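You operate a simulated robot arm through the tools that you are given. There is no shell and no other tool. Be economical: measure what you need, move in short steps, check, and stop when the job is done.

The job below is to be done with a simulated robot arm. You get a single attempt, and the scene is never put back.

Task
Take the plain round chocolate and put it on top of the grey filter on the top of the packing bench. Put one of the white filters from the high shelf over the bench on the orange sheet. Put the tower tray marked "windows 4 5 6, tower 1 7" from the middle shelf of the low black shelves on the open stretch of the belt and the tower tray that says "windows 2 3 8, tower 4 7" on the top shelf of the tall black shelves. Count the narrow teal boxes on the steel top of the low black shelves, then put as many of the cotton pads from the steel top of the low black shelves on the bench beside the bowl machine. Open the cooler cover. Any order will do. Set down upright: white filter.

The check looks at the end state, three seconds after you hand in, the way a careful person would. Anything else that was tipped, shoved, dropped, spilled or broken makes it a failure. A push-on lid holds only when it is set on centred and level and pressed home; a screw cap is set on level and turned clockwise until tight. Flat cloth is picked up by pressing the open fingertips on it (5 to 10 N) and closing them slowly along it; thin cloth reads only 2 to 8 mm in the jaws.

Robot
A 7-joint arm with a two-finger parallel gripper on a trunk, on a base that drives. Base frame: it is fixed to the floor where the robot stands at the start and does not move with it; the origin is under the middle of the robot, x ahead of it, y to its left, z up. Lengths are in m, angles in degrees, forces in N, time in s.
With the tool pointing down near the work surface it reaches from about 0.1 to 0.9 m from the robot's upright axis, wherever it stands. Its first joint turns from -166.0 to 166.0 degrees. Places, roughly: bench beside the bowl machine (18x68 cm) [-3.32, 2.06, 0.88]; cooler cover [3.3, -0.3, 0.9]; cotton pad (6x6x2 cm) [-3.7, 4.8, 0.9]; grey filter [0.75, 0.25, 1]; narrow teal box [-3.5, 4.5, 1]; open stretch of the belt [-1.1, 4.2, 1]; orange sheet (19x15x1 cm) [-0.6, -1.5, 0.9]; plain round chocolate (3x3x2 cm) [0.8, 0.1, 0.9]; top shelf of the tall black shelves [-3.5, 5.4, 1.4]; tower tray [-3.5, 4.5, 0.5]; white filter [-3.5, 2, 1.75]. Payload 3.43 kg.
Tool frame: the origin (TCP) lies between the finger pads and is the grasp point; the fingertips stand 0.03 m ahead of it; z points along the fingers, y is the line along which they close. Largest opening 0.094 m; finger width 0.028, thickness 0.01; the body of the gripper, 0.05 by 0.096 m, starts 0.055 m behind the TCP.
Orientation is that of the tool frame in the base frame, as a unit quaternion [w, x, y, z]. With the fingers straight down and closing along the base's y, the tool's x points along the base's -x, its y along +y and its z along -z.

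Tools
- The arm moves only by the tool move_arm. Its argument "motion" is a list that holds one entry, the list of rows, each a list of 7 numbers: the shift along the base's x, y, z in m, then the turn, a rotation vector about the base's x, y, z in degrees, then the gripper command, from -1 (shut) to 1 (fully open), values between in proportion. In form: [[[tx, ty, tz, wx, wy, wz, gripper], ...]]. A call has 1 to 10 rows; each row shifts and turns the commanded pose from where the row before left it. A row lasts 0.2 s, in which the tool goes at most 0.05 m and 8.6 degrees; a call with a longer step from one row to the next is refused whole, and so is a gripper value outside its range. A pose out of reach is approached as far as the arm can. The call stops where the force on the tool passes 40 N (or 10 N more than at its start, if that is more) or the arm is blocked; 0.2 s more then pass. Each finger travels about 0.045 m/s and halts on what it meets, pressing with about 28 N; the grip force reading is that of the motor and also rises with nothing between the fingers. The clock runs only during rows and for 0.2 s after the last one: add rows that do not move to give the fingers time. The reply holds the time, the measured pose of the TCP, the force on the tool along the base axes, the opening and the grip force, in the units named above and with some noise, with the torque about the TCP (base axes, N m) and any sound that the robot's microphone picked up.
- Cameras (640 x 400 px; columns grow to the right, rows downward): "scene" is now at [0.4801, 0.2326, 1.2975]; the picture's right is [0.69, -0.72, 0.00], its down [-0.67, -0.65, -0.36] and it looks along [0.26, 0.25, -0.93] (base axes); focal length 214 px, centre (320, 200). "wrist" rides on the gripper at [0.076, 0.014, -0.103] in the tool frame; the picture's right is [-0.18, 0.98, 0.00], its down [-0.75, -0.14, -0.64] and it looks along [-0.63, -0.12, 0.77] (tool axes); focal length 243 px, centre (320, 200). There is no depth. A picture from a camera that has moved, and an enlarged one, comes with that camera's place and axes in the base frame and with its lens.
- get_image(camera): a new picture of that camera. The clock stands still meanwhile.
- raise_lower(by): slides the trunk up (or, below 0, down) by that many m; the arm and the scene camera ride with it, the base frame stays. It gives what a move gives, with no picture.
- drive_base(legs): drives the robot by 1 to 6 legs, each [ahead, left, turn to the left] in m, m and degrees, along the robot's own axes; the way and the turn of a leg run together, so that a leg with both is an arc; at most 1.5 m and 180 degrees a leg. The arm and the cameras ride along, it lands a little off, and it stops where it bumps. It gives what a move gives.
- head_to(pan, tilt): turns the head with the scene camera to pan (to the left, within 103 degrees either way) and tilt (down, from -29 to 69), counted from straight ahead of the robot. It gives what a move gives.
- zoom(camera, box): a new picture of the part [left, top, right, bottom] of that camera's present view, enlarged. The clock stands still meanwhile.
- job_done(): hands the job in; it is judged then, once.

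Go step by step. Nothing tells you exact positions but the pictures and the camera data: compare them with the known pose of the tool, close in by small moves and look again before you grip or let go. The budget is 196 turns and 162 pictures, counting those below and the enlarged ones. Unless the task says otherwise, let go and move clear before handing in.

The tools are called after "Emit:" as name(argument=value, ...) on one line, values as JSON. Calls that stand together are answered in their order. move_arm: Moves the arm, as the interface text tells. Its arguments: {"type":"object","properties":{"motion":{"type":"array","items":{"type":"array","items":{"type":"array","items":{"type":"number"}}}}},"required":["motion"]} The other tools are called the same way: raise_lower (by) slides the trunk up or down; drive_base (legs) drives the base; head_to (pan, tilt) turns the head that bears the scene camera; get_image (camera) takes a picture; zoom (camera, box) takes an enlarged picture of a part of a camera's view; job_done () hands the job in.

At the start:

```text
time: 0.0
eef_pos: [0.4461, 0.3145, 1.1489]
tool_rot: [0.002, -0.009, 1.0, -0.002]
contact_force: [0.7, 0.2, -0.2]
ft_torque: [0.0, -0.02, -0.01]
gripper_width: 0.094
grip_force: 0.1
trunk travel left (down, up): [-0.4, 0.21]
robot x, y, heading: [0.0005, 0.0015, 0.3]
head pan, tilt: [63.2, 66.9]
```

scene: 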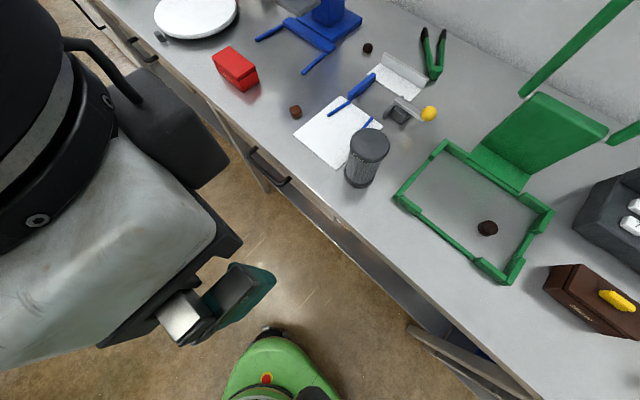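
wrist: 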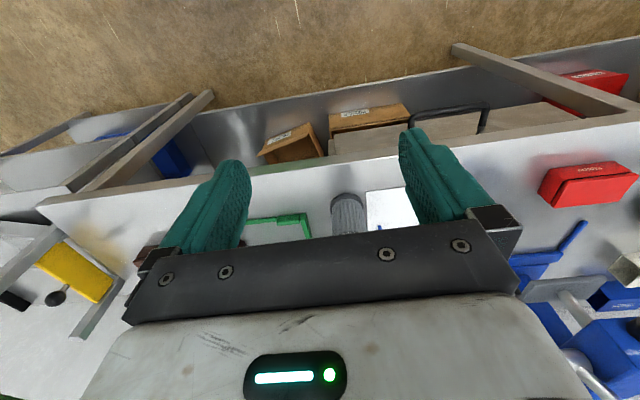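

I see the bench with several small chocolates, and a grey cylinder, likely the grey filter. I'll zoom in to tell the chocolates apart.

Emit:
zoom(camera="scene", box=[260, 20, 460, 200])

Emit:
zoom(camera="scene", box=[400, 150, 600, 300])

```text
2.22 times, centred on (360, 110) of scene
camera zoom: at [0.4801, 0.2326, 1.2975], right [0.69, -0.72, 0.0], down [-0.67, -0.65, -0.36], along [0.26, 0.25, -0.93], focal length 477 px, centre (231, 400)
```

zoom: 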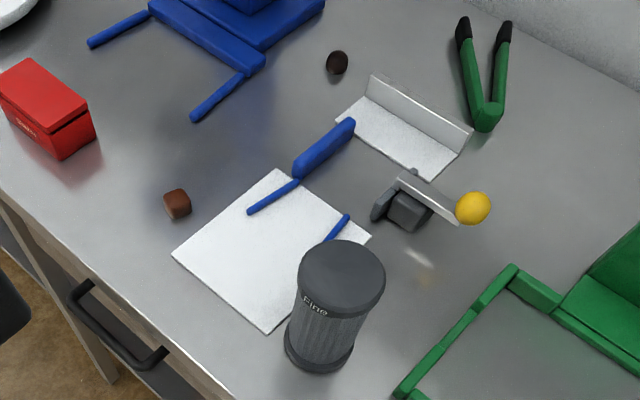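

```text
2.67 times, centred on (500, 225) of scene
camera zoom: at [0.4801, 0.2326, 1.2975], right [0.69, -0.72, 0.0], down [-0.67, -0.65, -0.36], along [0.26, 0.25, -0.93], focal length 572 px, centre (-160, 133)
```

zoom: 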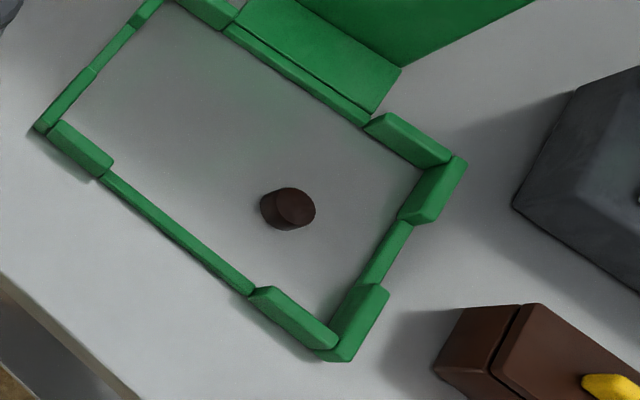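

Emit:
zoom(camera="scene", box=[347, 36, 387, 61])

Emit:
zoom(camera="scene", box=[467, 214, 507, 239])

Emit:
head_to(pan=0, tilt=45)

```text
16.00 times, centred on (367, 48) of scene
camera zoom: at [0.4801, 0.2326, 1.2975], right [0.69, -0.72, 0.0], down [-0.67, -0.65, -0.36], along [0.26, 0.25, -0.93], focal length 3432 px, centre (-432, 2624)
```

zoom: 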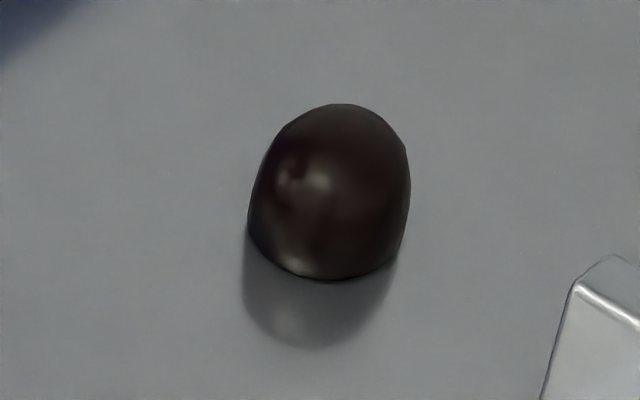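

```text
16.00 times, centred on (487, 226) of scene
camera zoom: at [0.4801, 0.2326, 1.2975], right [0.69, -0.72, 0.0], down [-0.67, -0.65, -0.36], along [0.26, 0.25, -0.93], focal length 3432 px, centre (-2352, -224)
```

zoom: 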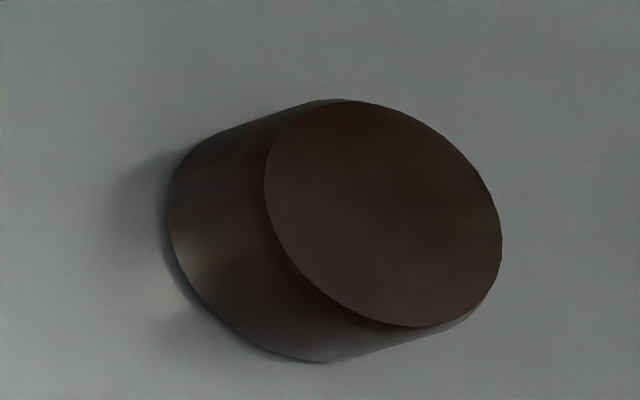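

```text
time: 1.3
eef_pos: [0.4465, 0.3159, 1.1493]
tool_rot: [0.002, -0.008, 1.0, -0.002]
contact_force: [0.2, -0.2, -0.6]
ft_torque: [-0.02, 0.02, 0.02]
gripper_width: 0.094
grip_force: 0.1
trunk travel left (down, up): [-0.4, 0.21]
robot x, y, heading: [0.0008, 0.0017, -0.1]
head pan, tilt: [0.0, 45.0]
```

The flat-topped disc inside the green frame is the plain round chocolate. I'll look at it from the new head pose for triangulation.

Emit:
get_image(camera="scene")

```text
155 pictures are left
camera scene: at [0.5214, 0.1943, 1.3266], right [0.0, -1.0, 0.0], down [-0.71, 0.0, -0.71], along [0.71, 0.0, -0.71], focal length 214 px, centre (320, 200)
```

scene: 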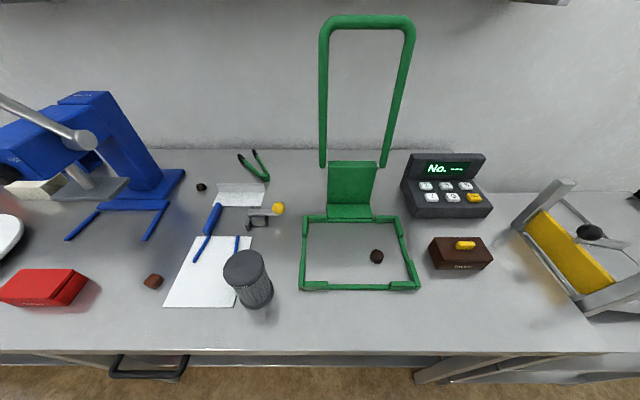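

Chocolate is at about (0.782, 0.063, 0.88), filter top about (0.717, 0.335, 0.96). Moving above the chocolate.

Emit:
move_arm(motion=[[[0.035, -0.028, 0, 0, 0, 0, 0.2], [0.04, -0.028, 0, 0, 0, 0, 0.2], [0.04, -0.028, 0, 0, 0, 0, 0.2], [0.04, -0.028, 0, 0, 0, 0, 0.2], [0.04, -0.028, -0.01, 0, 0, 0, 0.2], [0.04, -0.028, -0.01, 0, 0, 0, 0.2], [0.04, -0.028, -0.01, 0, 0, 0, 0.2], [0.035, -0.028, -0.01, 0, 0, 0, 0.2], [0.025, -0.029, -0.03, 0, 0, 0, 0.2], [0, 0, -0.03, 0, 0, 0, 0.2]]])

Emit:
get_image(camera="wrist")

Emit:
get_image(camera="scene")

```text
time: 2.7
eef_pos: [0.618, 0.2244, 1.1323]
tool_rot: [0.005, -0.105, 0.994, -0.006]
contact_force: [-1.2, 0.1, 0.6]
ft_torque: [-0.06, -0.02, -0.01]
gripper_width: 0.0563
grip_force: 0.1
trunk travel left (down, up): [-0.4, 0.21]
robot x, y, heading: [0.0006, 0.0005, 0.2]
head pan, tilt: [0.0, 45.0]
stopped in row 6: the arm was blocked; the commanded pose is now the measured one
```

```text
154 pictures are left
camera wrist: at [0.5386, 0.2237, 1.2349], right [-0.03, 1.0, -0.01], down [0.76, 0.03, 0.65], along [0.65, 0.01, -0.76], focal length 243 px, centre (320, 200)
```

wrist: 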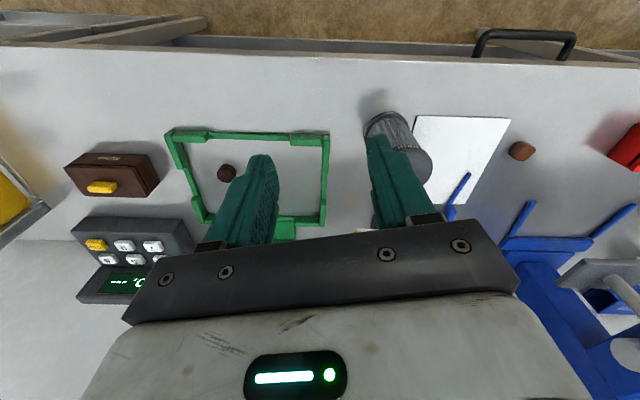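

```text
153 pictures are left
camera scene: at [0.521, 0.1941, 1.3268], right [0.0, -1.0, 0.0], down [-0.71, 0.0, -0.71], along [0.71, 0.0, -0.71], focal length 214 px, centre (320, 200)
```

scene: 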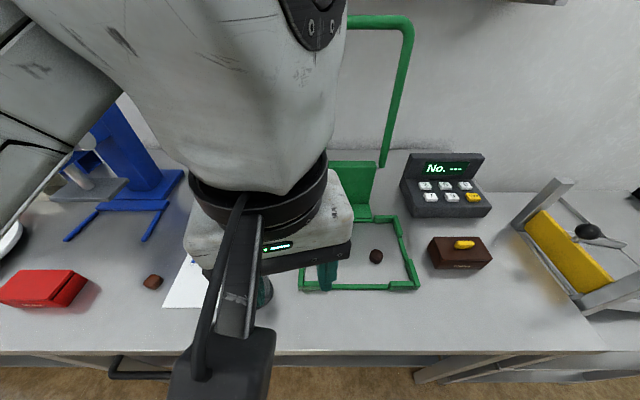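

The arm was blocked, probably against the camera head which sits at about (0.48, 0.19). I'll back the arm up and strafe right so the chocolate lies straight ahead of the arm's natural lane.

Emit:
move_arm(motion=[[[-0.04, 0.02, 0, 0, 0, -6, 0.2], [-0.04, 0.02, 0.01, 0, 0, -6, 0.2], [-0.04, 0.02, 0.01, 0, 0, 0, 0.2], [-0.03, 0.02, 0, 0, 0, 0, 0.2], [-0.03, 0.02, 0, 0, 0, 0, 0.2]]])

Emit:
drive_base(legs=[[0, -0.25, 0]])

Emit:
get_image(camera="scene")

```text
time: 3.5
eef_pos: [0.5005, 0.29, 1.1185]
tool_rot: [-0.051, -0.02, 0.997, -0.047]
contact_force: [0.2, 0.2, 0.0]
ft_torque: [0.04, -0.02, 0.01]
gripper_width: 0.0562
grip_force: 0.0
trunk travel left (down, up): [-0.4, 0.21]
robot x, y, heading: [0.003, 0.0027, -0.2]
head pan, tilt: [0.0, 45.0]
stopped in row 4: the arm was blocked; the commanded pose is now the measured one
```

```text
time: 5.3
eef_pos: [0.5019, 0.0373, 1.1166]
tool_rot: [-0.052, -0.019, 0.997, -0.047]
contact_force: [0.5, -0.6, -0.6]
ft_torque: [-0.03, -0.01, -0.01]
gripper_width: 0.0567
grip_force: 0.0
trunk travel left (down, up): [-0.4, 0.21]
robot x, y, heading: [0.0007, -0.2499, -0.1]
head pan, tilt: [0.0, 45.0]
```

```text
152 pictures are left
camera scene: at [0.5217, -0.0582, 1.3266], right [0.0, -1.0, 0.0], down [-0.71, 0.0, -0.71], along [0.71, 0.0, -0.71], focal length 214 px, centre (320, 200)
```

scene: 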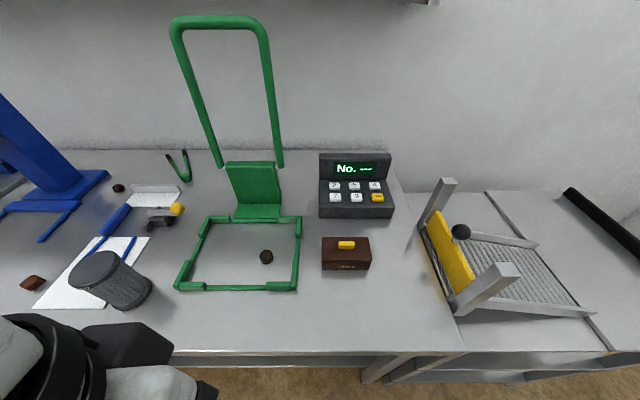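

Emit:
move_arm(motion=[[[0.03, 0.02, 0, 2.7, -3, -1.1, 0.2], [0.04, 0.01, 0, 2.7, -3, -1.1, 0.2], [0.045, 0, 0, 0, 0, 0, 0.2], [0.045, 0, 0, 0, 0, 0, 0.2], [0.045, 0, 0, 0, 0, 0, 0.2], [0.045, 0, -0.01, 0, 0, 0, 0.2], [0.03, 0, -0.03, 0, 0, 0, 0.2], [0, 0, -0.03, 0, 0, 0, 0.2]]])

Emit:
get_image(camera="scene")

Emit:
get_image(camera="wrist")

```text
time: 7.1
eef_pos: [0.7828, 0.0681, 1.048]
tool_rot: [0.0, 0.002, 1.0, 0.001]
contact_force: [0.8, -0.3, 0.2]
ft_torque: [-0.01, 0.01, -0.01]
gripper_width: 0.0564
grip_force: 0.0
trunk travel left (down, up): [-0.4, 0.21]
robot x, y, heading: [-0.0052, -0.2501, -0.5]
head pan, tilt: [0.0, 45.0]
```

```text
151 pictures are left
camera scene: at [0.5219, -0.0584, 1.3267], right [0.0, -1.0, 0.0], down [-0.71, 0.0, -0.71], along [0.71, 0.0, -0.71], focal length 214 px, centre (320, 200)
```

scene: 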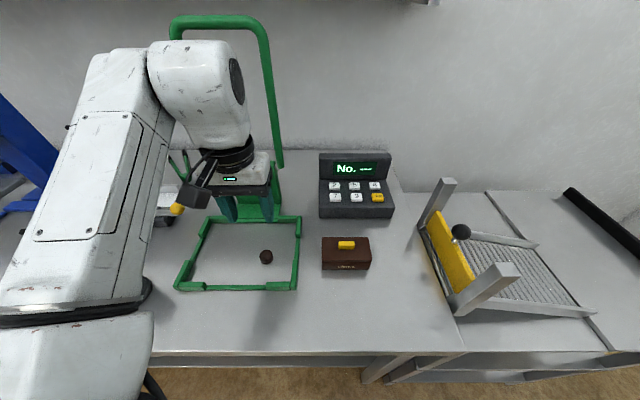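

```text
150 pictures are left
camera wrist: at [0.7066, 0.0824, 1.1507], right [0.19, 0.98, 0.0], down [0.75, -0.14, 0.64], along [0.63, -0.12, -0.77], focal length 243 px, centre (320, 200)
```

wrist: 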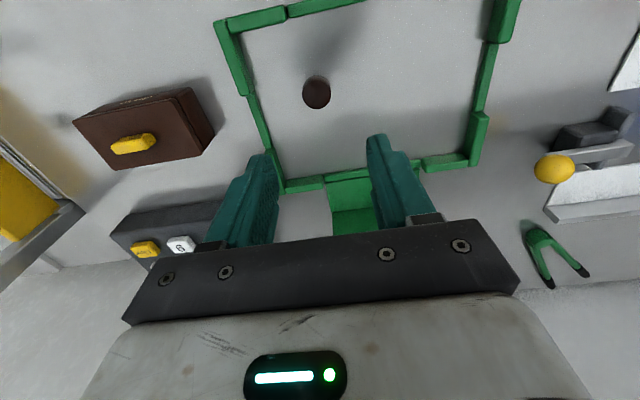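

The chocolate re-measures at (0.780, 0.065). I descend towards it.

Emit:
move_arm(motion=[[[-0.003, -0.003, -0.045, 0, 0, 0, 0.2], [0, 0, -0.045, 0, 0, 0, 0.2], [0, 0, -0.033, 0, 0, 0, 0.2], [0, 0, 0, 0, 0, 0, 0.2]]])

Emit:
get_image(camera="wrist")

Emit:
zoom(camera="scene", box=[200, 190, 320, 300])

```text
time: 8.1
eef_pos: [0.7792, 0.0656, 0.9237]
tool_rot: [0.0, 0.002, 1.0, 0.0]
contact_force: [-0.5, 0.4, 0.6]
ft_torque: [0.0, 0.03, 0.01]
gripper_width: 0.0565
grip_force: 0.1
trunk travel left (down, up): [-0.4, 0.21]
robot x, y, heading: [-0.0014, -0.2528, -0.2]
head pan, tilt: [0.0, 45.0]
```

```text
149 pictures are left
camera wrist: at [0.7032, 0.0803, 1.027], right [0.19, 0.98, 0.0], down [0.75, -0.14, 0.64], along [0.63, -0.12, -0.77], focal length 243 px, centre (320, 200)
```

wrist: 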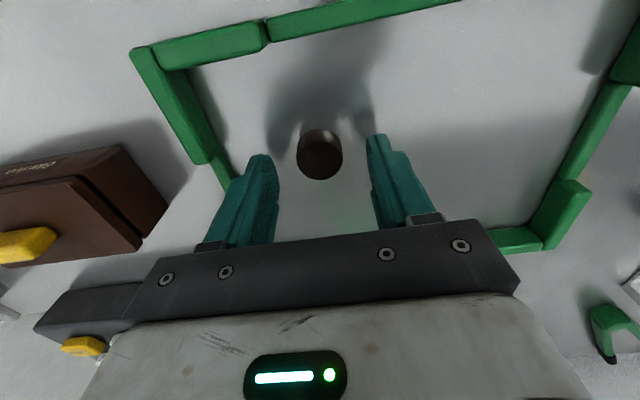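

```text
3.64 times, centred on (260, 245) of scene
camera zoom: at [0.5219, -0.0584, 1.3266], right [0.0, -1.0, 0.0], down [-0.71, 0.0, -0.71], along [0.71, 0.0, -0.71], focal length 780 px, centre (538, 36)
```

zoom: 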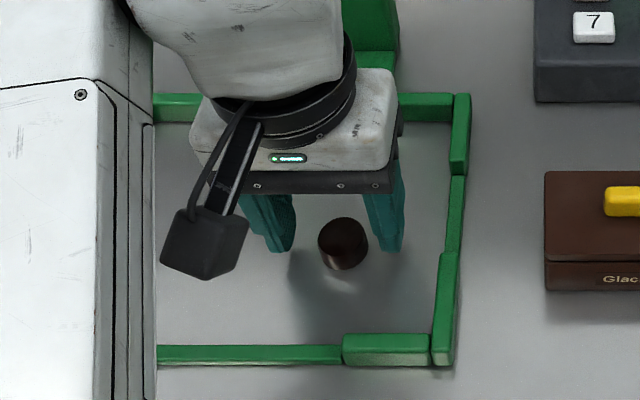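

Emit:
move_arm(motion=[[[0.001, 0, -0.012, 0, 0, 0, 0.2], [0, 0, -0.006, 0, 0, 0, 0.2], [0, 0, -0.004, 0, 0, 0, 0.2], [0, 0, 0, 0, 0, 0, 0.2]]])

Emit:
get_image(camera="wrist")

```text
time: 8.9
eef_pos: [0.7795, 0.0667, 0.9111]
tool_rot: [0.004, 0.002, 1.0, 0.0]
contact_force: [-5.8, -0.2, 16.7]
ft_torque: [-0.47, 0.43, -0.13]
gripper_width: 0.0562
grip_force: 0.1
trunk travel left (down, up): [-0.4, 0.21]
robot x, y, heading: [-0.0044, -0.2517, -0.2]
head pan, tilt: [0.0, 45.0]
stopped in row 3: the force on the tool passed its limit at 46 N (the readings are from after the stop); the commanded pose is now the measured one
```

```text
147 pictures are left
camera wrist: at [0.7031, 0.0808, 1.0124], right [0.19, 0.98, 0.0], down [0.75, -0.14, 0.65], along [0.64, -0.12, -0.76], focal length 243 px, centre (320, 200)
```

wrist: 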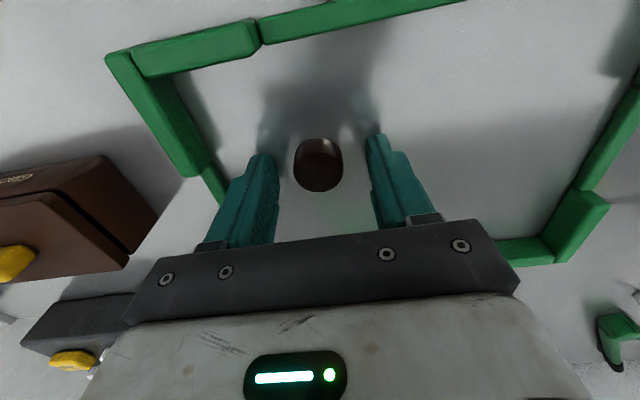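

The tips touched the bench (surface about 0.881). I lift 3 mm and close.

Emit:
move_arm(motion=[[[-0.001, 0, 0.004, 0, 0, 0, 0.2], [0, 0, 0, 0, 0, 0, -0.3], [0, 0, 0, 0, 0, 0, -0.7], [0, 0, 0, 0, 0, 0, -0.7], [0, 0, 0, 0, 0, 0, -0.7], [0, 0, 0, 0, 0, 0, -0.7]]])

Emit:
get_image(camera="wrist")

```text
time: 10.3
eef_pos: [0.7803, 0.0649, 0.9121]
tool_rot: [0.004, 0.001, 1.0, 0.0]
contact_force: [1.1, -0.4, 0.4]
ft_torque: [0.02, 0.02, -0.01]
gripper_width: 0.0259
grip_force: 27.6
trunk travel left (down, up): [-0.4, 0.21]
robot x, y, heading: [-0.0022, -0.2521, -0.4]
head pan, tilt: [0.0, 45.0]
```

```text
146 pictures are left
camera wrist: at [0.7031, 0.0806, 1.0144], right [0.19, 0.98, 0.0], down [0.75, -0.14, 0.65], along [0.64, -0.12, -0.76], focal length 243 px, centre (320, 200)
```

wrist: 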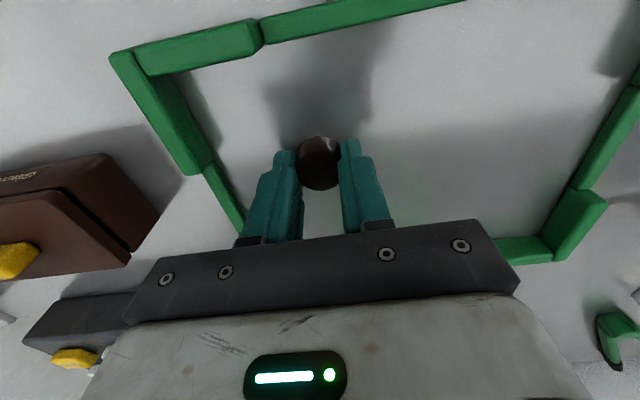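

Held. I lift it, then strafe left back to the start stance to carry it over the filter.

Emit:
move_arm(motion=[[[0, 0, 0.03, 0, 0, 0, -0.7], [0, 0, 0.045, 0, 0, 0, -0.7], [0, 0, 0.045, 0, 0, 0, -0.7], [0, 0, 0.045, 0, 0, 0, -0.7], [-0.04, 0, 0.02, 0, 0, 0, -0.7], [-0.02, 0, 0, 0, 0, 0, -0.7]]])

Emit:
drive_base(legs=[[0, 0.25, 0]])

Emit:
get_image(camera="wrist")

Emit:
get_image(camera="scene")

```text
time: 11.7
eef_pos: [0.719, 0.066, 1.0964]
tool_rot: [0.004, 0.001, 1.0, 0.0]
contact_force: [1.1, -0.6, -0.2]
ft_torque: [-0.03, 0.05, 0.04]
gripper_width: 0.0263
grip_force: 28.0
trunk travel left (down, up): [-0.4, 0.21]
robot x, y, heading: [-0.0021, -0.2534, -0.4]
head pan, tilt: [0.0, 45.0]
```

```text
time: 13.5
eef_pos: [0.7203, 0.3183, 1.0976]
tool_rot: [0.004, 0.002, 1.0, 0.0]
contact_force: [0.6, -0.9, -0.7]
ft_torque: [0.01, 0.0, 0.02]
gripper_width: 0.0259
grip_force: 28.0
trunk travel left (down, up): [-0.4, 0.21]
robot x, y, heading: [0.0031, 0.0038, -0.5]
head pan, tilt: [0.0, 45.0]
```

```text
145 pictures are left
camera wrist: at [0.6439, 0.3329, 1.1991], right [0.19, 0.98, 0.0], down [0.75, -0.15, 0.65], along [0.64, -0.12, -0.76], focal length 243 px, centre (320, 200)
```

wrist: 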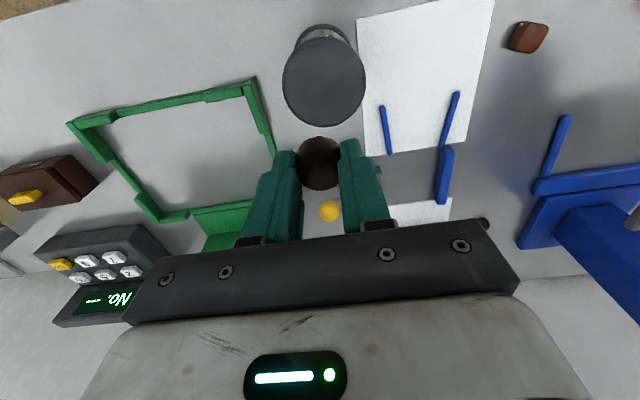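

```text
144 pictures are left
camera scene: at [0.5233, 0.1936, 1.3266], right [-0.01, -1.0, 0.0], down [-0.71, 0.0, -0.71], along [0.71, 0.0, -0.71], focal length 214 px, centre (320, 200)
```

scene: 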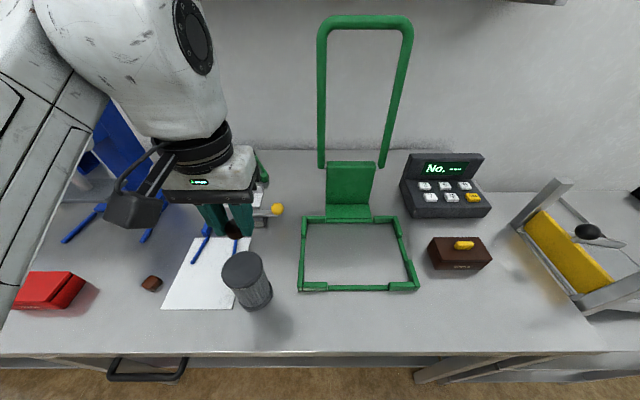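

Filter top is at about (0.703, 0.326, 0.975). I move over it and come down partway.

Emit:
move_arm(motion=[[[-0.016, 0.008, 0, 0, 0, 0, -0.7], [0, 0, -0.03, 0, 0, 0, -0.7], [0, 0, -0.025, 0, 0, 0, -0.7], [0, 0, 0, 0, 0, 0, -0.7]]])

Emit:
get_image(camera="wrist")

Emit:
zoom(camera="scene", box=[160, 180, 320, 320])

```text
time: 14.5
eef_pos: [0.7039, 0.3251, 1.0419]
tool_rot: [0.003, 0.003, 1.0, 0.0]
contact_force: [0.1, -0.3, -1.0]
ft_torque: [0.0, 0.0, 0.01]
gripper_width: 0.0259
grip_force: 28.3
trunk travel left (down, up): [-0.4, 0.21]
robot x, y, heading: [0.0007, 0.004, -0.5]
head pan, tilt: [0.0, 45.0]
```

```text
143 pictures are left
camera wrist: at [0.6279, 0.3409, 1.1442], right [0.19, 0.98, 0.0], down [0.75, -0.15, 0.65], along [0.64, -0.12, -0.76], focal length 243 px, centre (320, 200)
```

wrist: 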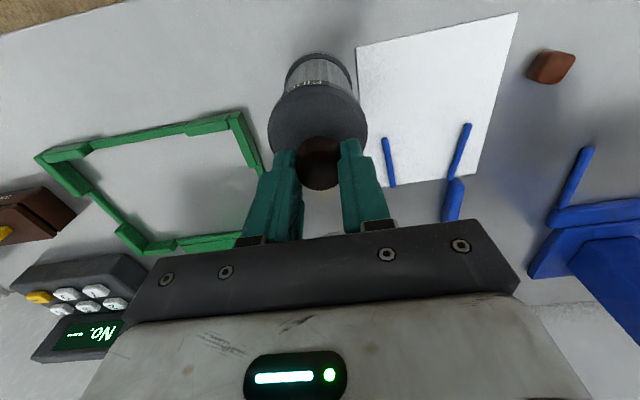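

```text
2.86 times, centred on (240, 250) of scene
camera zoom: at [0.5233, 0.1937, 1.3266], right [-0.01, -1.0, 0.0], down [-0.71, 0.0, -0.71], along [0.71, 0.0, -0.71], focal length 613 px, centre (549, 57)
```

zoom: 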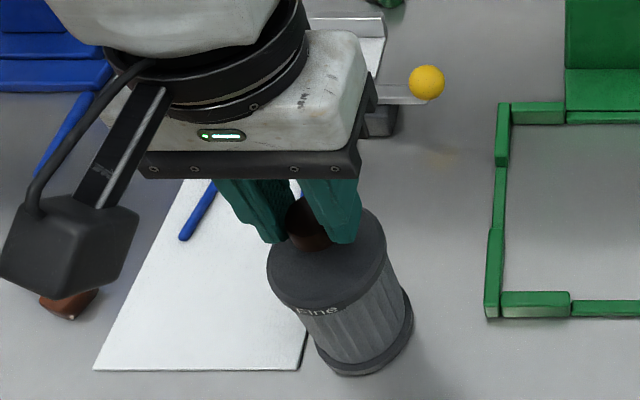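

Emit:
move_arm(motion=[[[-0.004, 0.002, -0.02, 0, 0, 0, -0.7], [0, 0, -0.008, 0, 0, 0, -0.7], [0, 0, 0, 0, 0, 0, -0.7]]])

Emit:
zoom(camera="scene", box=[190, 200, 290, 300])

Emit:
zoom(camera="wrist", box=[220, 60, 420, 240])

```text
time: 15.1
eef_pos: [0.7021, 0.327, 1.0237]
tool_rot: [0.01, 0.003, 1.0, 0.001]
contact_force: [-2.0, -2.2, 17.0]
ft_torque: [-0.22, 0.28, 0.0]
gripper_width: 0.0261
grip_force: 28.3
trunk travel left (down, up): [-0.4, 0.21]
robot x, y, heading: [-0.0011, 0.0044, -0.3]
head pan, tilt: [0.0, 45.0]
stopped in row 2: the force on the tool passed its limit at 52 N (the readings are from after the stop); the commanded pose is now the measured one
```

```text
4.00 times, centred on (240, 250) of scene
camera zoom: at [0.5229, 0.193, 1.3271], right [-0.01, -1.0, 0.0], down [-0.71, 0.0, -0.71], along [0.71, 0.0, -0.71], focal length 858 px, centre (640, 0)
```

zoom: 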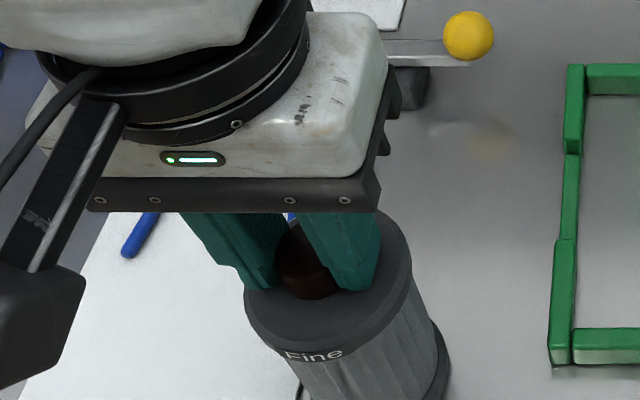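

```text
2.22 times, centred on (320, 150) of wrist
camera zoom: at [0.6233, 0.3426, 1.1257], right [0.19, 0.98, 0.01], down [0.74, -0.15, 0.66], along [0.64, -0.12, -0.76], focal length 539 px, centre (320, 311)
```

zoom: 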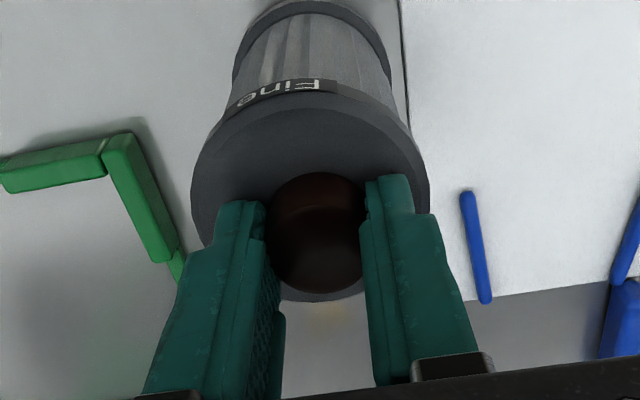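

Contact: the top is at about 0.993 and the chocolate is ~1 cm too far back. Lift slightly, shift, set down gently.

Emit:
move_arm(motion=[[[0, 0, 0.01, 0, 0, 0, -0.7], [-0.011, 0.001, 0, 0, 0, 0, -0.7], [0, 0, -0.006, 0, 0, 0, -0.7], [0, 0, 0, 0, 0, 0, -0.7]]])

Emit:
zoom(camera="scene", box=[190, 200, 290, 300])

Emit:
zoom(camera="wrist", box=[220, 60, 420, 240])

```text
time: 16.1
eef_pos: [0.6924, 0.3296, 1.0259]
tool_rot: [0.009, 0.003, 1.0, 0.001]
contact_force: [0.0, 1.3, 0.1]
ft_torque: [0.02, 0.02, 0.01]
gripper_width: 0.0258
grip_force: 28.1
trunk travel left (down, up): [-0.4, 0.21]
robot x, y, heading: [-0.0013, 0.0022, -0.3]
head pan, tilt: [0.0, 45.0]
```

```text
4.00 times, centred on (240, 250) of scene
camera zoom: at [0.5234, 0.1935, 1.3266], right [-0.01, -1.0, 0.0], down [-0.71, 0.0, -0.71], along [0.71, 0.0, -0.71], focal length 858 px, centre (640, 0)
```

zoom: 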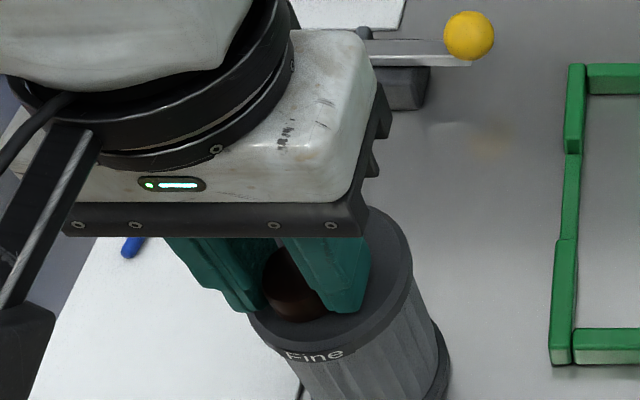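

```text
2.22 times, centred on (320, 150) of wrist
camera zoom: at [0.6132, 0.3443, 1.1278], right [0.19, 0.98, 0.01], down [0.74, -0.15, 0.65], along [0.64, -0.12, -0.76], focal length 539 px, centre (320, 311)
```

zoom: 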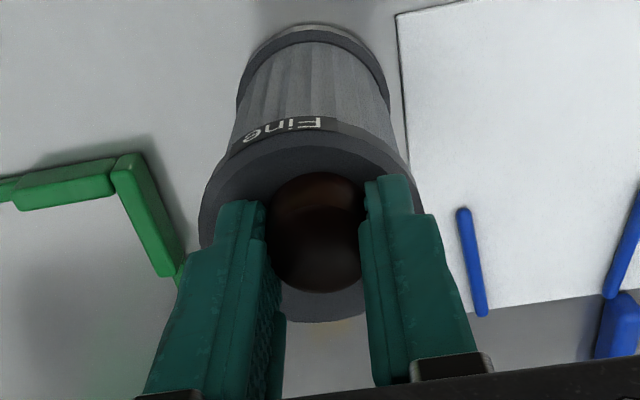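

Emit:
move_arm(motion=[[[0.003, -0.006, 0.001, 0, 0, 0, -0.7], [0, 0, -0.003, 0, 0, 0, -0.7], [0, 0, -0.002, 0, 0, 0, -0.7], [0, 0, 0, 0, 0, 0, -0.7]]])

```text
time: 17.1
eef_pos: [0.6935, 0.3231, 1.0243]
tool_rot: [0.01, 0.004, 1.0, 0.002]
contact_force: [-0.2, -0.2, 22.1]
ft_torque: [-0.09, 0.21, -0.03]
gripper_width: 0.0259
grip_force: 27.7
trunk travel left (down, up): [-0.4, 0.21]
robot x, y, heading: [0.0017, 0.0014, -0.5]
head pan, tilt: [0.0, 45.0]
```

In contact with 22 N. Easing up slightly, then opening and lifting clear.

Emit:
move_arm(motion=[[[0, 0, 0.001, 0, 0, 0, -0.7], [0, 0, 0, 0, 0, 0, -0.3], [0, 0, 0, 0, 0, 0, 0.0], [0, 0, 0, 0, 0, 0, 0.2], [0, 0, 0, 0, 0, 0, 0.2], [0, 0, 0.02, 0, 0, 0, 0.2], [0, 0, 0.04, 0, 0, 0, 0.2], [0, 0, 0.045, 0, 0, 0, 0.2], [-0.03, 0, 0.03, 0, 0, 0, 0.2]]])

Emit:
zoom(camera="scene", box=[160, 180, 320, 320])

```text
time: 19.3
eef_pos: [0.6617, 0.3177, 1.1306]
tool_rot: [0.005, 0.001, 0.999, -0.04]
contact_force: [-0.3, 0.3, 0.5]
ft_torque: [-0.01, -0.02, -0.01]
gripper_width: 0.0566
grip_force: 0.0
trunk travel left (down, up): [-0.4, 0.21]
robot x, y, heading: [-0.0027, 0.0007, -0.1]
head pan, tilt: [0.0, 45.0]
stopped in row 9: the arm was blocked; the commanded pose is now the measured one
```

```text
2.86 times, centred on (240, 250) of scene
camera zoom: at [0.5231, 0.1935, 1.3267], right [-0.01, -1.0, 0.0], down [-0.71, 0.0, -0.71], along [0.71, 0.0, -0.71], focal length 613 px, centre (549, 57)
```

zoom: 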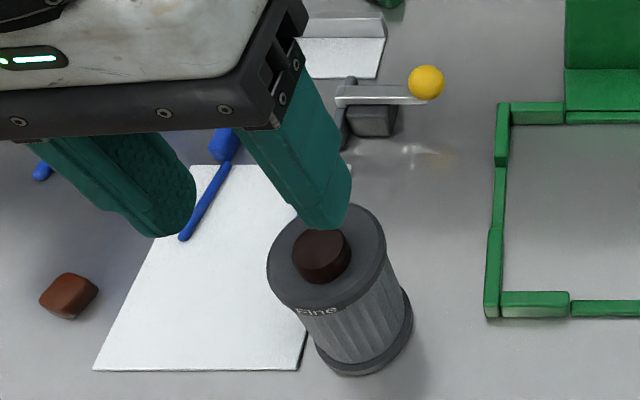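

Chocolate is well placed on the filter. I'll back straight off from the bench, then look around the room.

Emit:
drive_base(legs=[[-0.7, 0, 0]])

Emit:
head_to(pan=-90, tilt=15)

Emit:
get_image(camera="scene")

Emit:
head_to(pan=0, tilt=20)

Emit:
get_image(camera="scene")

Emit:
head_to(pan=90, tilt=15)

Emit:
get_image(camera="scene")

```text
time: 23.1
eef_pos: [-0.0373, 0.3222, 1.1298]
tool_rot: [0.005, 0.002, 0.999, -0.039]
contact_force: [-0.8, 0.1, -0.2]
ft_torque: [0.03, 0.0, 0.06]
gripper_width: 0.0563
grip_force: 0.0
trunk travel left (down, up): [-0.4, 0.21]
robot x, y, heading: [-0.7002, 0.0123, -0.5]
head pan, tilt: [0.0, 45.0]
```

```text
time: 24.8
eef_pos: [-0.0385, 0.3232, 1.1294]
tool_rot: [0.005, 0.002, 0.999, -0.041]
contact_force: [0.6, -0.3, -0.7]
ft_torque: [-0.02, -0.01, -0.01]
gripper_width: 0.0563
grip_force: 0.0
trunk travel left (down, up): [-0.4, 0.21]
robot x, y, heading: [-0.7042, 0.0055, -0.5]
head pan, tilt: [-90.0, 15.0]
```

```text
136 pictures are left
camera scene: at [-0.2584, 0.1048, 1.3734], right [-1.0, 0.01, 0.0], down [0.0, 0.26, -0.97], along [-0.01, -0.97, -0.26], focal length 214 px, centre (320, 200)
```

scene: 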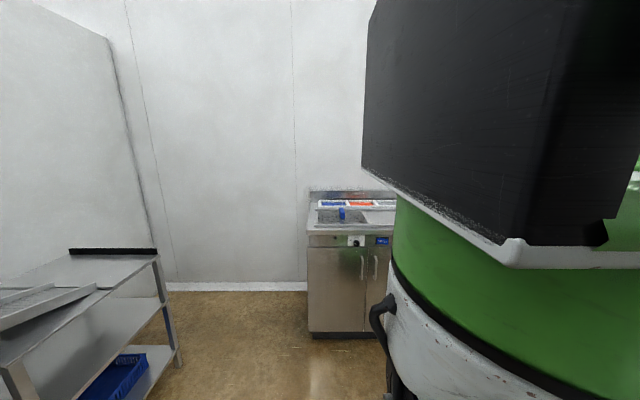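

```text
time: 26.4
eef_pos: [-0.0365, 0.3219, 1.1296]
tool_rot: [0.004, 0.003, 0.999, -0.041]
contact_force: [-0.1, -1.1, -0.8]
ft_torque: [0.0, 0.02, 0.02]
gripper_width: 0.0562
grip_force: 0.1
trunk travel left (down, up): [-0.4, 0.21]
robot x, y, heading: [-0.7002, 0.0085, -0.4]
head pan, tilt: [0.0, 20.0]
```

```text
135 pictures are left
camera scene: at [-0.1646, 0.1974, 1.3653], right [-0.01, -1.0, 0.0], down [-0.34, 0.0, -0.94], along [0.94, -0.01, -0.34], focal length 214 px, centre (320, 200)
```

scene: 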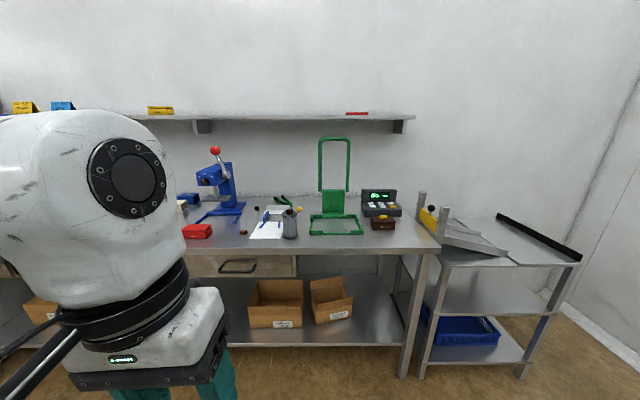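

```text
time: 28.1
eef_pos: [-0.037, 0.3226, 1.1302]
tool_rot: [0.006, 0.002, 0.999, -0.041]
contact_force: [0.0, 0.6, 0.0]
ft_torque: [0.0, 0.0, 0.0]
gripper_width: 0.0567
grip_force: 0.1
trunk travel left (down, up): [-0.4, 0.21]
robot x, y, heading: [-0.6974, 0.0078, -0.4]
head pan, tilt: [90.0, 15.0]
```

```text
134 pictures are left
camera scene: at [-0.257, 0.2916, 1.3734], right [1.0, -0.01, 0.0], down [0.0, -0.26, -0.97], along [0.01, 0.97, -0.26], focal length 214 px, centre (320, 200)
```

scene: 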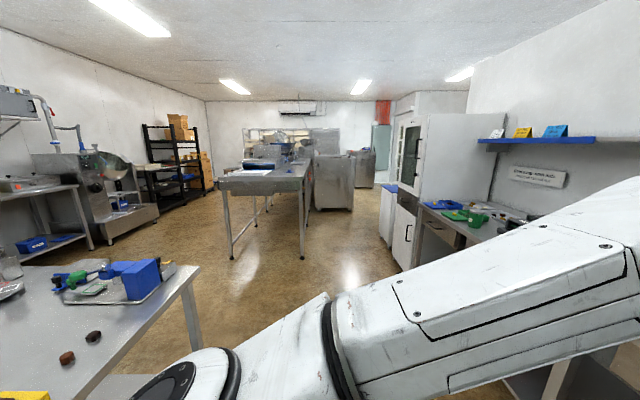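

I'm mapping the room: the table to my left, the belt further on, and the bowl machine and shelves at far left. I'll move to the corridor, face +y and look again.

Emit:
drive_base(legs=[[0.4, 0, 0], [0, 0, 90], [0.9, 0, 0]])

Emit:
head_to(pan=50, tilt=20)

Emit:
get_image(camera="scene")

Emit:
head_to(pan=0, tilt=15)

Emit:
get_image(camera="scene")

```text
time: 38.8
eef_pos: [-0.6091, 1.5663, 1.1297]
tool_rot: [-0.033, 0.707, -0.706, 0.025]
contact_force: [-0.3, -0.9, 0.6]
ft_torque: [0.02, -0.04, 0.0]
gripper_width: 0.0563
grip_force: 0.1
trunk travel left (down, up): [-0.4, 0.21]
robot x, y, heading: [-0.2914, 0.9023, 89.7]
head pan, tilt: [90.0, 15.0]
```

```text
time: 39.8
eef_pos: [-0.6091, 1.5661, 1.1302]
tool_rot: [-0.033, 0.707, -0.706, 0.025]
contact_force: [0.6, 0.5, -0.7]
ft_torque: [0.01, 0.02, 0.02]
gripper_width: 0.0563
grip_force: 0.1
trunk travel left (down, up): [-0.4, 0.21]
robot x, y, heading: [-0.2937, 0.9014, 89.8]
head pan, tilt: [50.0, 20.0]
```

```text
133 pictures are left
camera scene: at [-0.559, 1.4069, 1.3653], right [0.64, 0.76, 0.0], down [0.26, -0.22, -0.94], along [-0.72, 0.61, -0.34], focal length 214 px, centre (320, 200)
```

scene: 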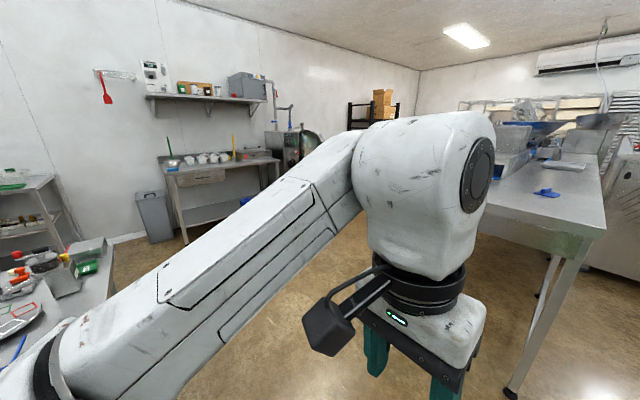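

```text
time: 41.0
eef_pos: [-0.6113, 1.5664, 1.13]
tool_rot: [-0.033, 0.707, -0.706, 0.025]
contact_force: [0.2, -0.2, -0.6]
ft_torque: [-0.03, 0.0, -0.01]
gripper_width: 0.0564
grip_force: 0.0
trunk travel left (down, up): [-0.4, 0.21]
robot x, y, heading: [-0.2949, 0.9068, 89.9]
head pan, tilt: [0.0, 15.0]
```

```text
132 pictures are left
camera scene: at [-0.4876, 1.4403, 1.3734], right [1.0, 0.0, 0.0], down [0.0, -0.26, -0.97], along [0.0, 0.97, -0.26], focal length 214 px, centre (320, 200)
```

scene: 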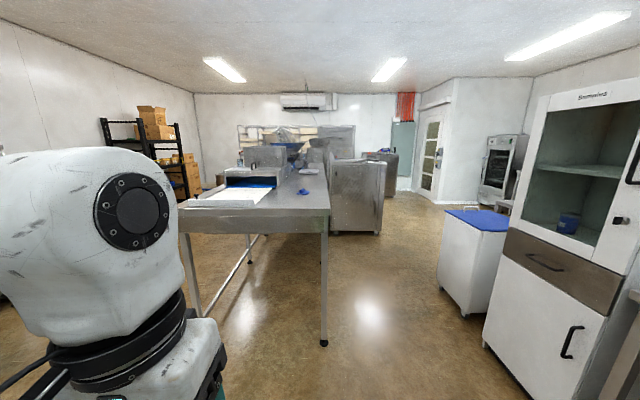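

I'll drive to the far-left wall where the high shelf hangs over the bowl-machine bench.

Emit:
drive_base(legs=[[0.95, 0, 0], [0, 0, 90], [1.3, 0, 0]])

Emit:
head_to(pan=-20, tilt=15)

Emit:
get_image(camera="scene")

```text
time: 55.9
eef_pos: [-2.247, 1.5262, 1.1306]
tool_rot: [-0.042, 0.999, 0.006, -0.005]
contact_force: [0.9, 0.1, 0.3]
ft_torque: [0.01, 0.04, 0.0]
gripper_width: 0.0563
grip_force: 0.1
trunk travel left (down, up): [-0.4, 0.21]
robot x, y, heading: [-1.5887, 1.8482, -179.5]
head pan, tilt: [0.0, 15.0]
```

```text
time: 56.8
eef_pos: [-2.2493, 1.5239, 1.1287]
tool_rot: [-0.041, 0.999, 0.007, -0.005]
contact_force: [0.2, -0.3, 0.5]
ft_torque: [0.03, -0.04, -0.01]
gripper_width: 0.0564
grip_force: 0.2
trunk travel left (down, up): [-0.4, 0.21]
robot x, y, heading: [-1.5924, 1.8492, -179.6]
head pan, tilt: [-20.0, 15.0]
```

```text
131 pictures are left
camera scene: at [-2.1217, 1.6811, 1.3734], right [0.33, 0.94, 0.0], down [0.24, -0.09, -0.97], along [-0.91, 0.32, -0.26], focal length 214 px, centre (320, 200)
```

scene: 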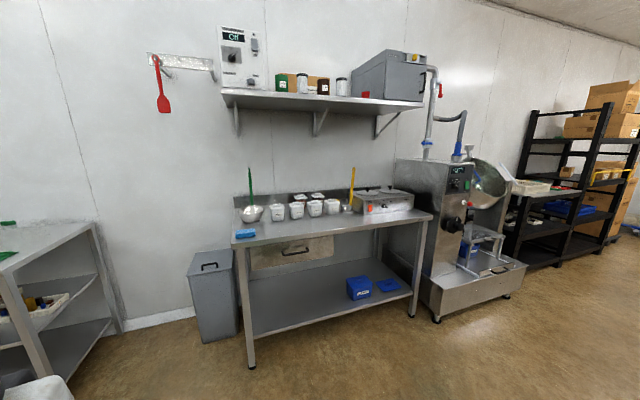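

Emit:
zoom(camera="scene", box=[210, 20, 450, 150])

Emit:
zoom(camera="scene", box=[220, 150, 540, 330])

Emit:
zoom(camera="scene", box=[480, 70, 640, 270])

```text
2.67 times, centred on (330, 85) of scene
camera zoom: at [-2.1217, 1.6811, 1.3734], right [0.33, 0.94, 0.0], down [0.24, -0.09, -0.97], along [-0.91, 0.32, -0.26], focal length 572 px, centre (293, 507)
```

zoom: 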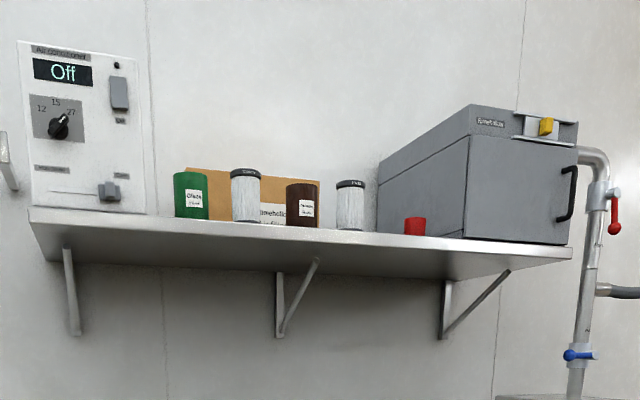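

```text
2.00 times, centred on (380, 240) of scene
camera zoom: at [-2.1217, 1.6811, 1.3734], right [0.33, 0.94, 0.0], down [0.24, -0.09, -0.97], along [-0.91, 0.32, -0.26], focal length 429 px, centre (200, 120)
```

zoom: 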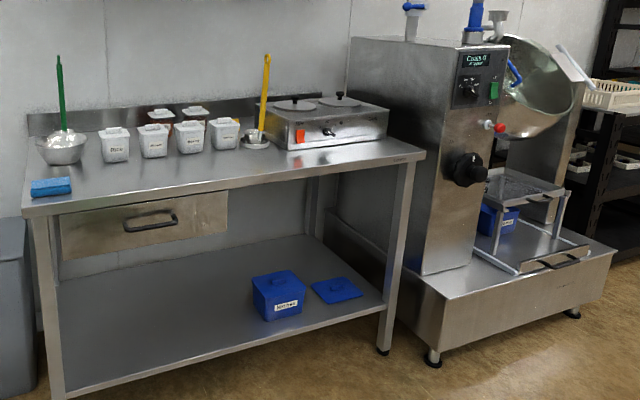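

```text
2.00 times, centred on (560, 170) of scene
camera zoom: at [-2.1217, 1.6811, 1.3734], right [0.33, 0.94, 0.0], down [0.24, -0.09, -0.97], along [-0.91, 0.32, -0.26], focal length 429 px, centre (-160, 260)
```

zoom: 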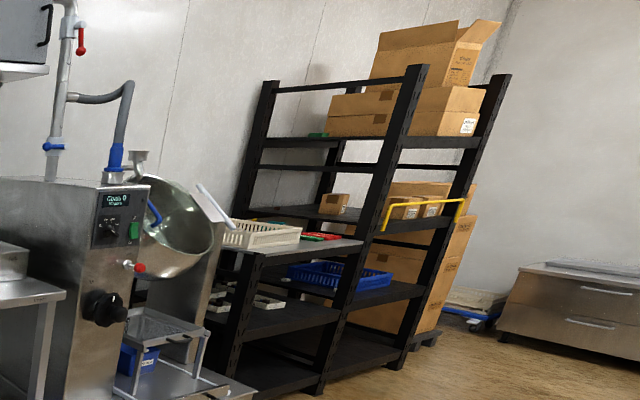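

White filters (two, dark-capped pleated) are on the high shelf. I'll deal with the black shelves first: advance a bit and strafe right along the wall to about y = 4.4.

Emit:
drive_base(legs=[[0.4, 0, 0], [0, -1.4, 0], [0, -1.1, 0]])

Emit:
head_to(pan=0, tilt=30)

Emit:
get_image(camera="scene")

Emit:
head_to(pan=-50, tilt=20)

Emit:
get_image(camera="scene")

```text
time: 71.0
eef_pos: [-2.6382, 4.0183, 1.1303]
tool_rot: [-0.041, 0.999, -0.003, -0.006]
contact_force: [-0.1, -0.1, 0.5]
ft_torque: [0.01, 0.0, 0.01]
gripper_width: 0.0568
grip_force: 0.0
trunk travel left (down, up): [-0.4, 0.21]
robot x, y, heading: [-1.9762, 4.3332, 179.3]
head pan, tilt: [-20.0, 15.0]
```

```text
time: 71.8
eef_pos: [-2.6376, 4.0182, 1.1296]
tool_rot: [-0.041, 0.999, -0.003, -0.005]
contact_force: [-0.2, -0.6, -0.3]
ft_torque: [0.0, -0.02, 0.01]
gripper_width: 0.0563
grip_force: 0.2
trunk travel left (down, up): [-0.4, 0.21]
robot x, y, heading: [-1.9761, 4.3302, 179.4]
head pan, tilt: [0.0, 30.0]
```

```text
127 pictures are left
camera scene: at [-2.5123, 4.1397, 1.3493], right [0.01, 1.0, 0.0], down [0.5, -0.01, -0.87], along [-0.87, 0.01, -0.5], focal length 214 px, centre (320, 200)
```

scene: 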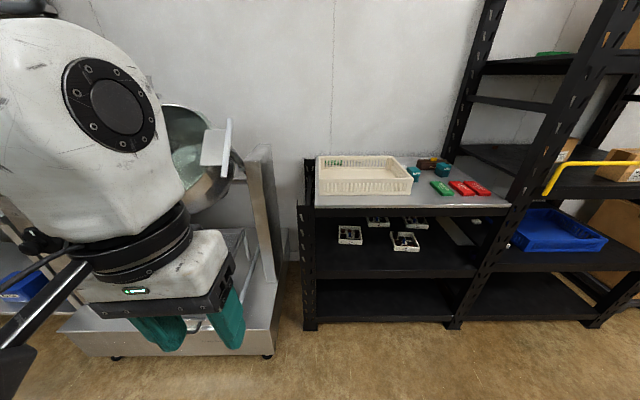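

```text
time: 73.0
eef_pos: [-2.639, 4.0179, 1.1284]
tool_rot: [-0.041, 0.999, -0.004, -0.006]
contact_force: [0.1, -0.5, 0.6]
ft_torque: [0.0, -0.02, -0.01]
gripper_width: 0.0566
grip_force: 0.0
trunk travel left (down, up): [-0.4, 0.21]
robot x, y, heading: [-1.976, 4.3263, 179.5]
head pan, tilt: [-50.0, 20.0]
```

```text
126 pictures are left
camera scene: at [-2.4809, 4.2105, 1.3653], right [0.77, 0.63, 0.0], down [0.22, -0.26, -0.94], along [-0.6, 0.73, -0.34], focal length 214 px, centre (320, 200)
```

scene: 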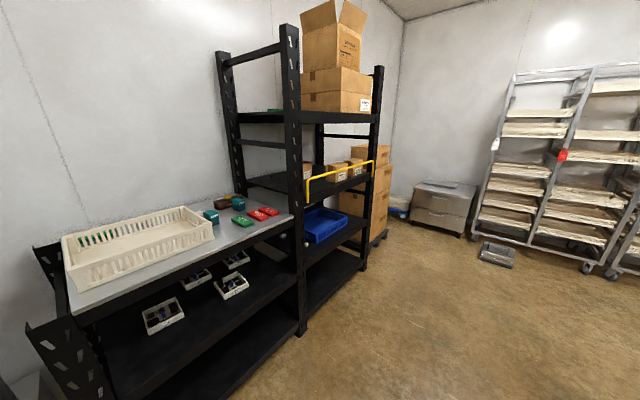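

Emit:
zoom(camera="scene", box=[60, 180, 310, 340])

Emit:
zoom(camera="scene", box=[190, 180, 290, 240])

Emit:
zoom(camera="scene", box=[210, 60, 390, 210])

```text
2.50 times, centred on (185, 260) of scene
camera zoom: at [-2.4809, 4.2105, 1.3653], right [0.77, 0.63, 0.0], down [0.22, -0.26, -0.94], along [-0.6, 0.73, -0.34], focal length 536 px, centre (658, 50)
```

zoom: 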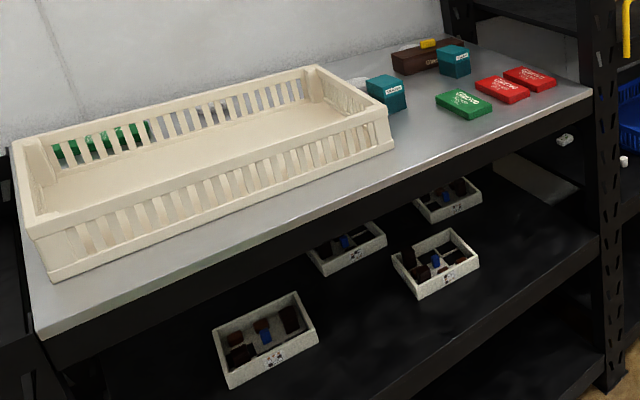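

```text
6.40 times, centred on (240, 210) of scene
camera zoom: at [-2.4809, 4.2105, 1.3653], right [0.77, 0.63, 0.0], down [0.22, -0.26, -0.94], along [-0.6, 0.73, -0.34], focal length 1373 px, centre (832, 136)
```

zoom: 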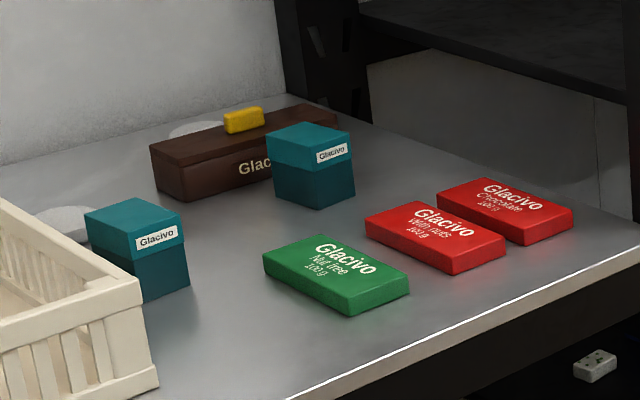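

```text
2.67 times, centred on (300, 135) of scene
camera zoom: at [-2.4809, 4.2105, 1.3653], right [0.77, 0.63, 0.0], down [0.22, -0.26, -0.94], along [-0.6, 0.73, -0.34], focal length 572 px, centre (373, 373)
```

zoom: 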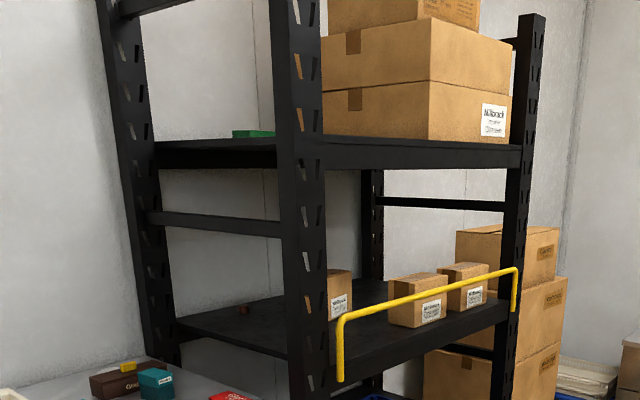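

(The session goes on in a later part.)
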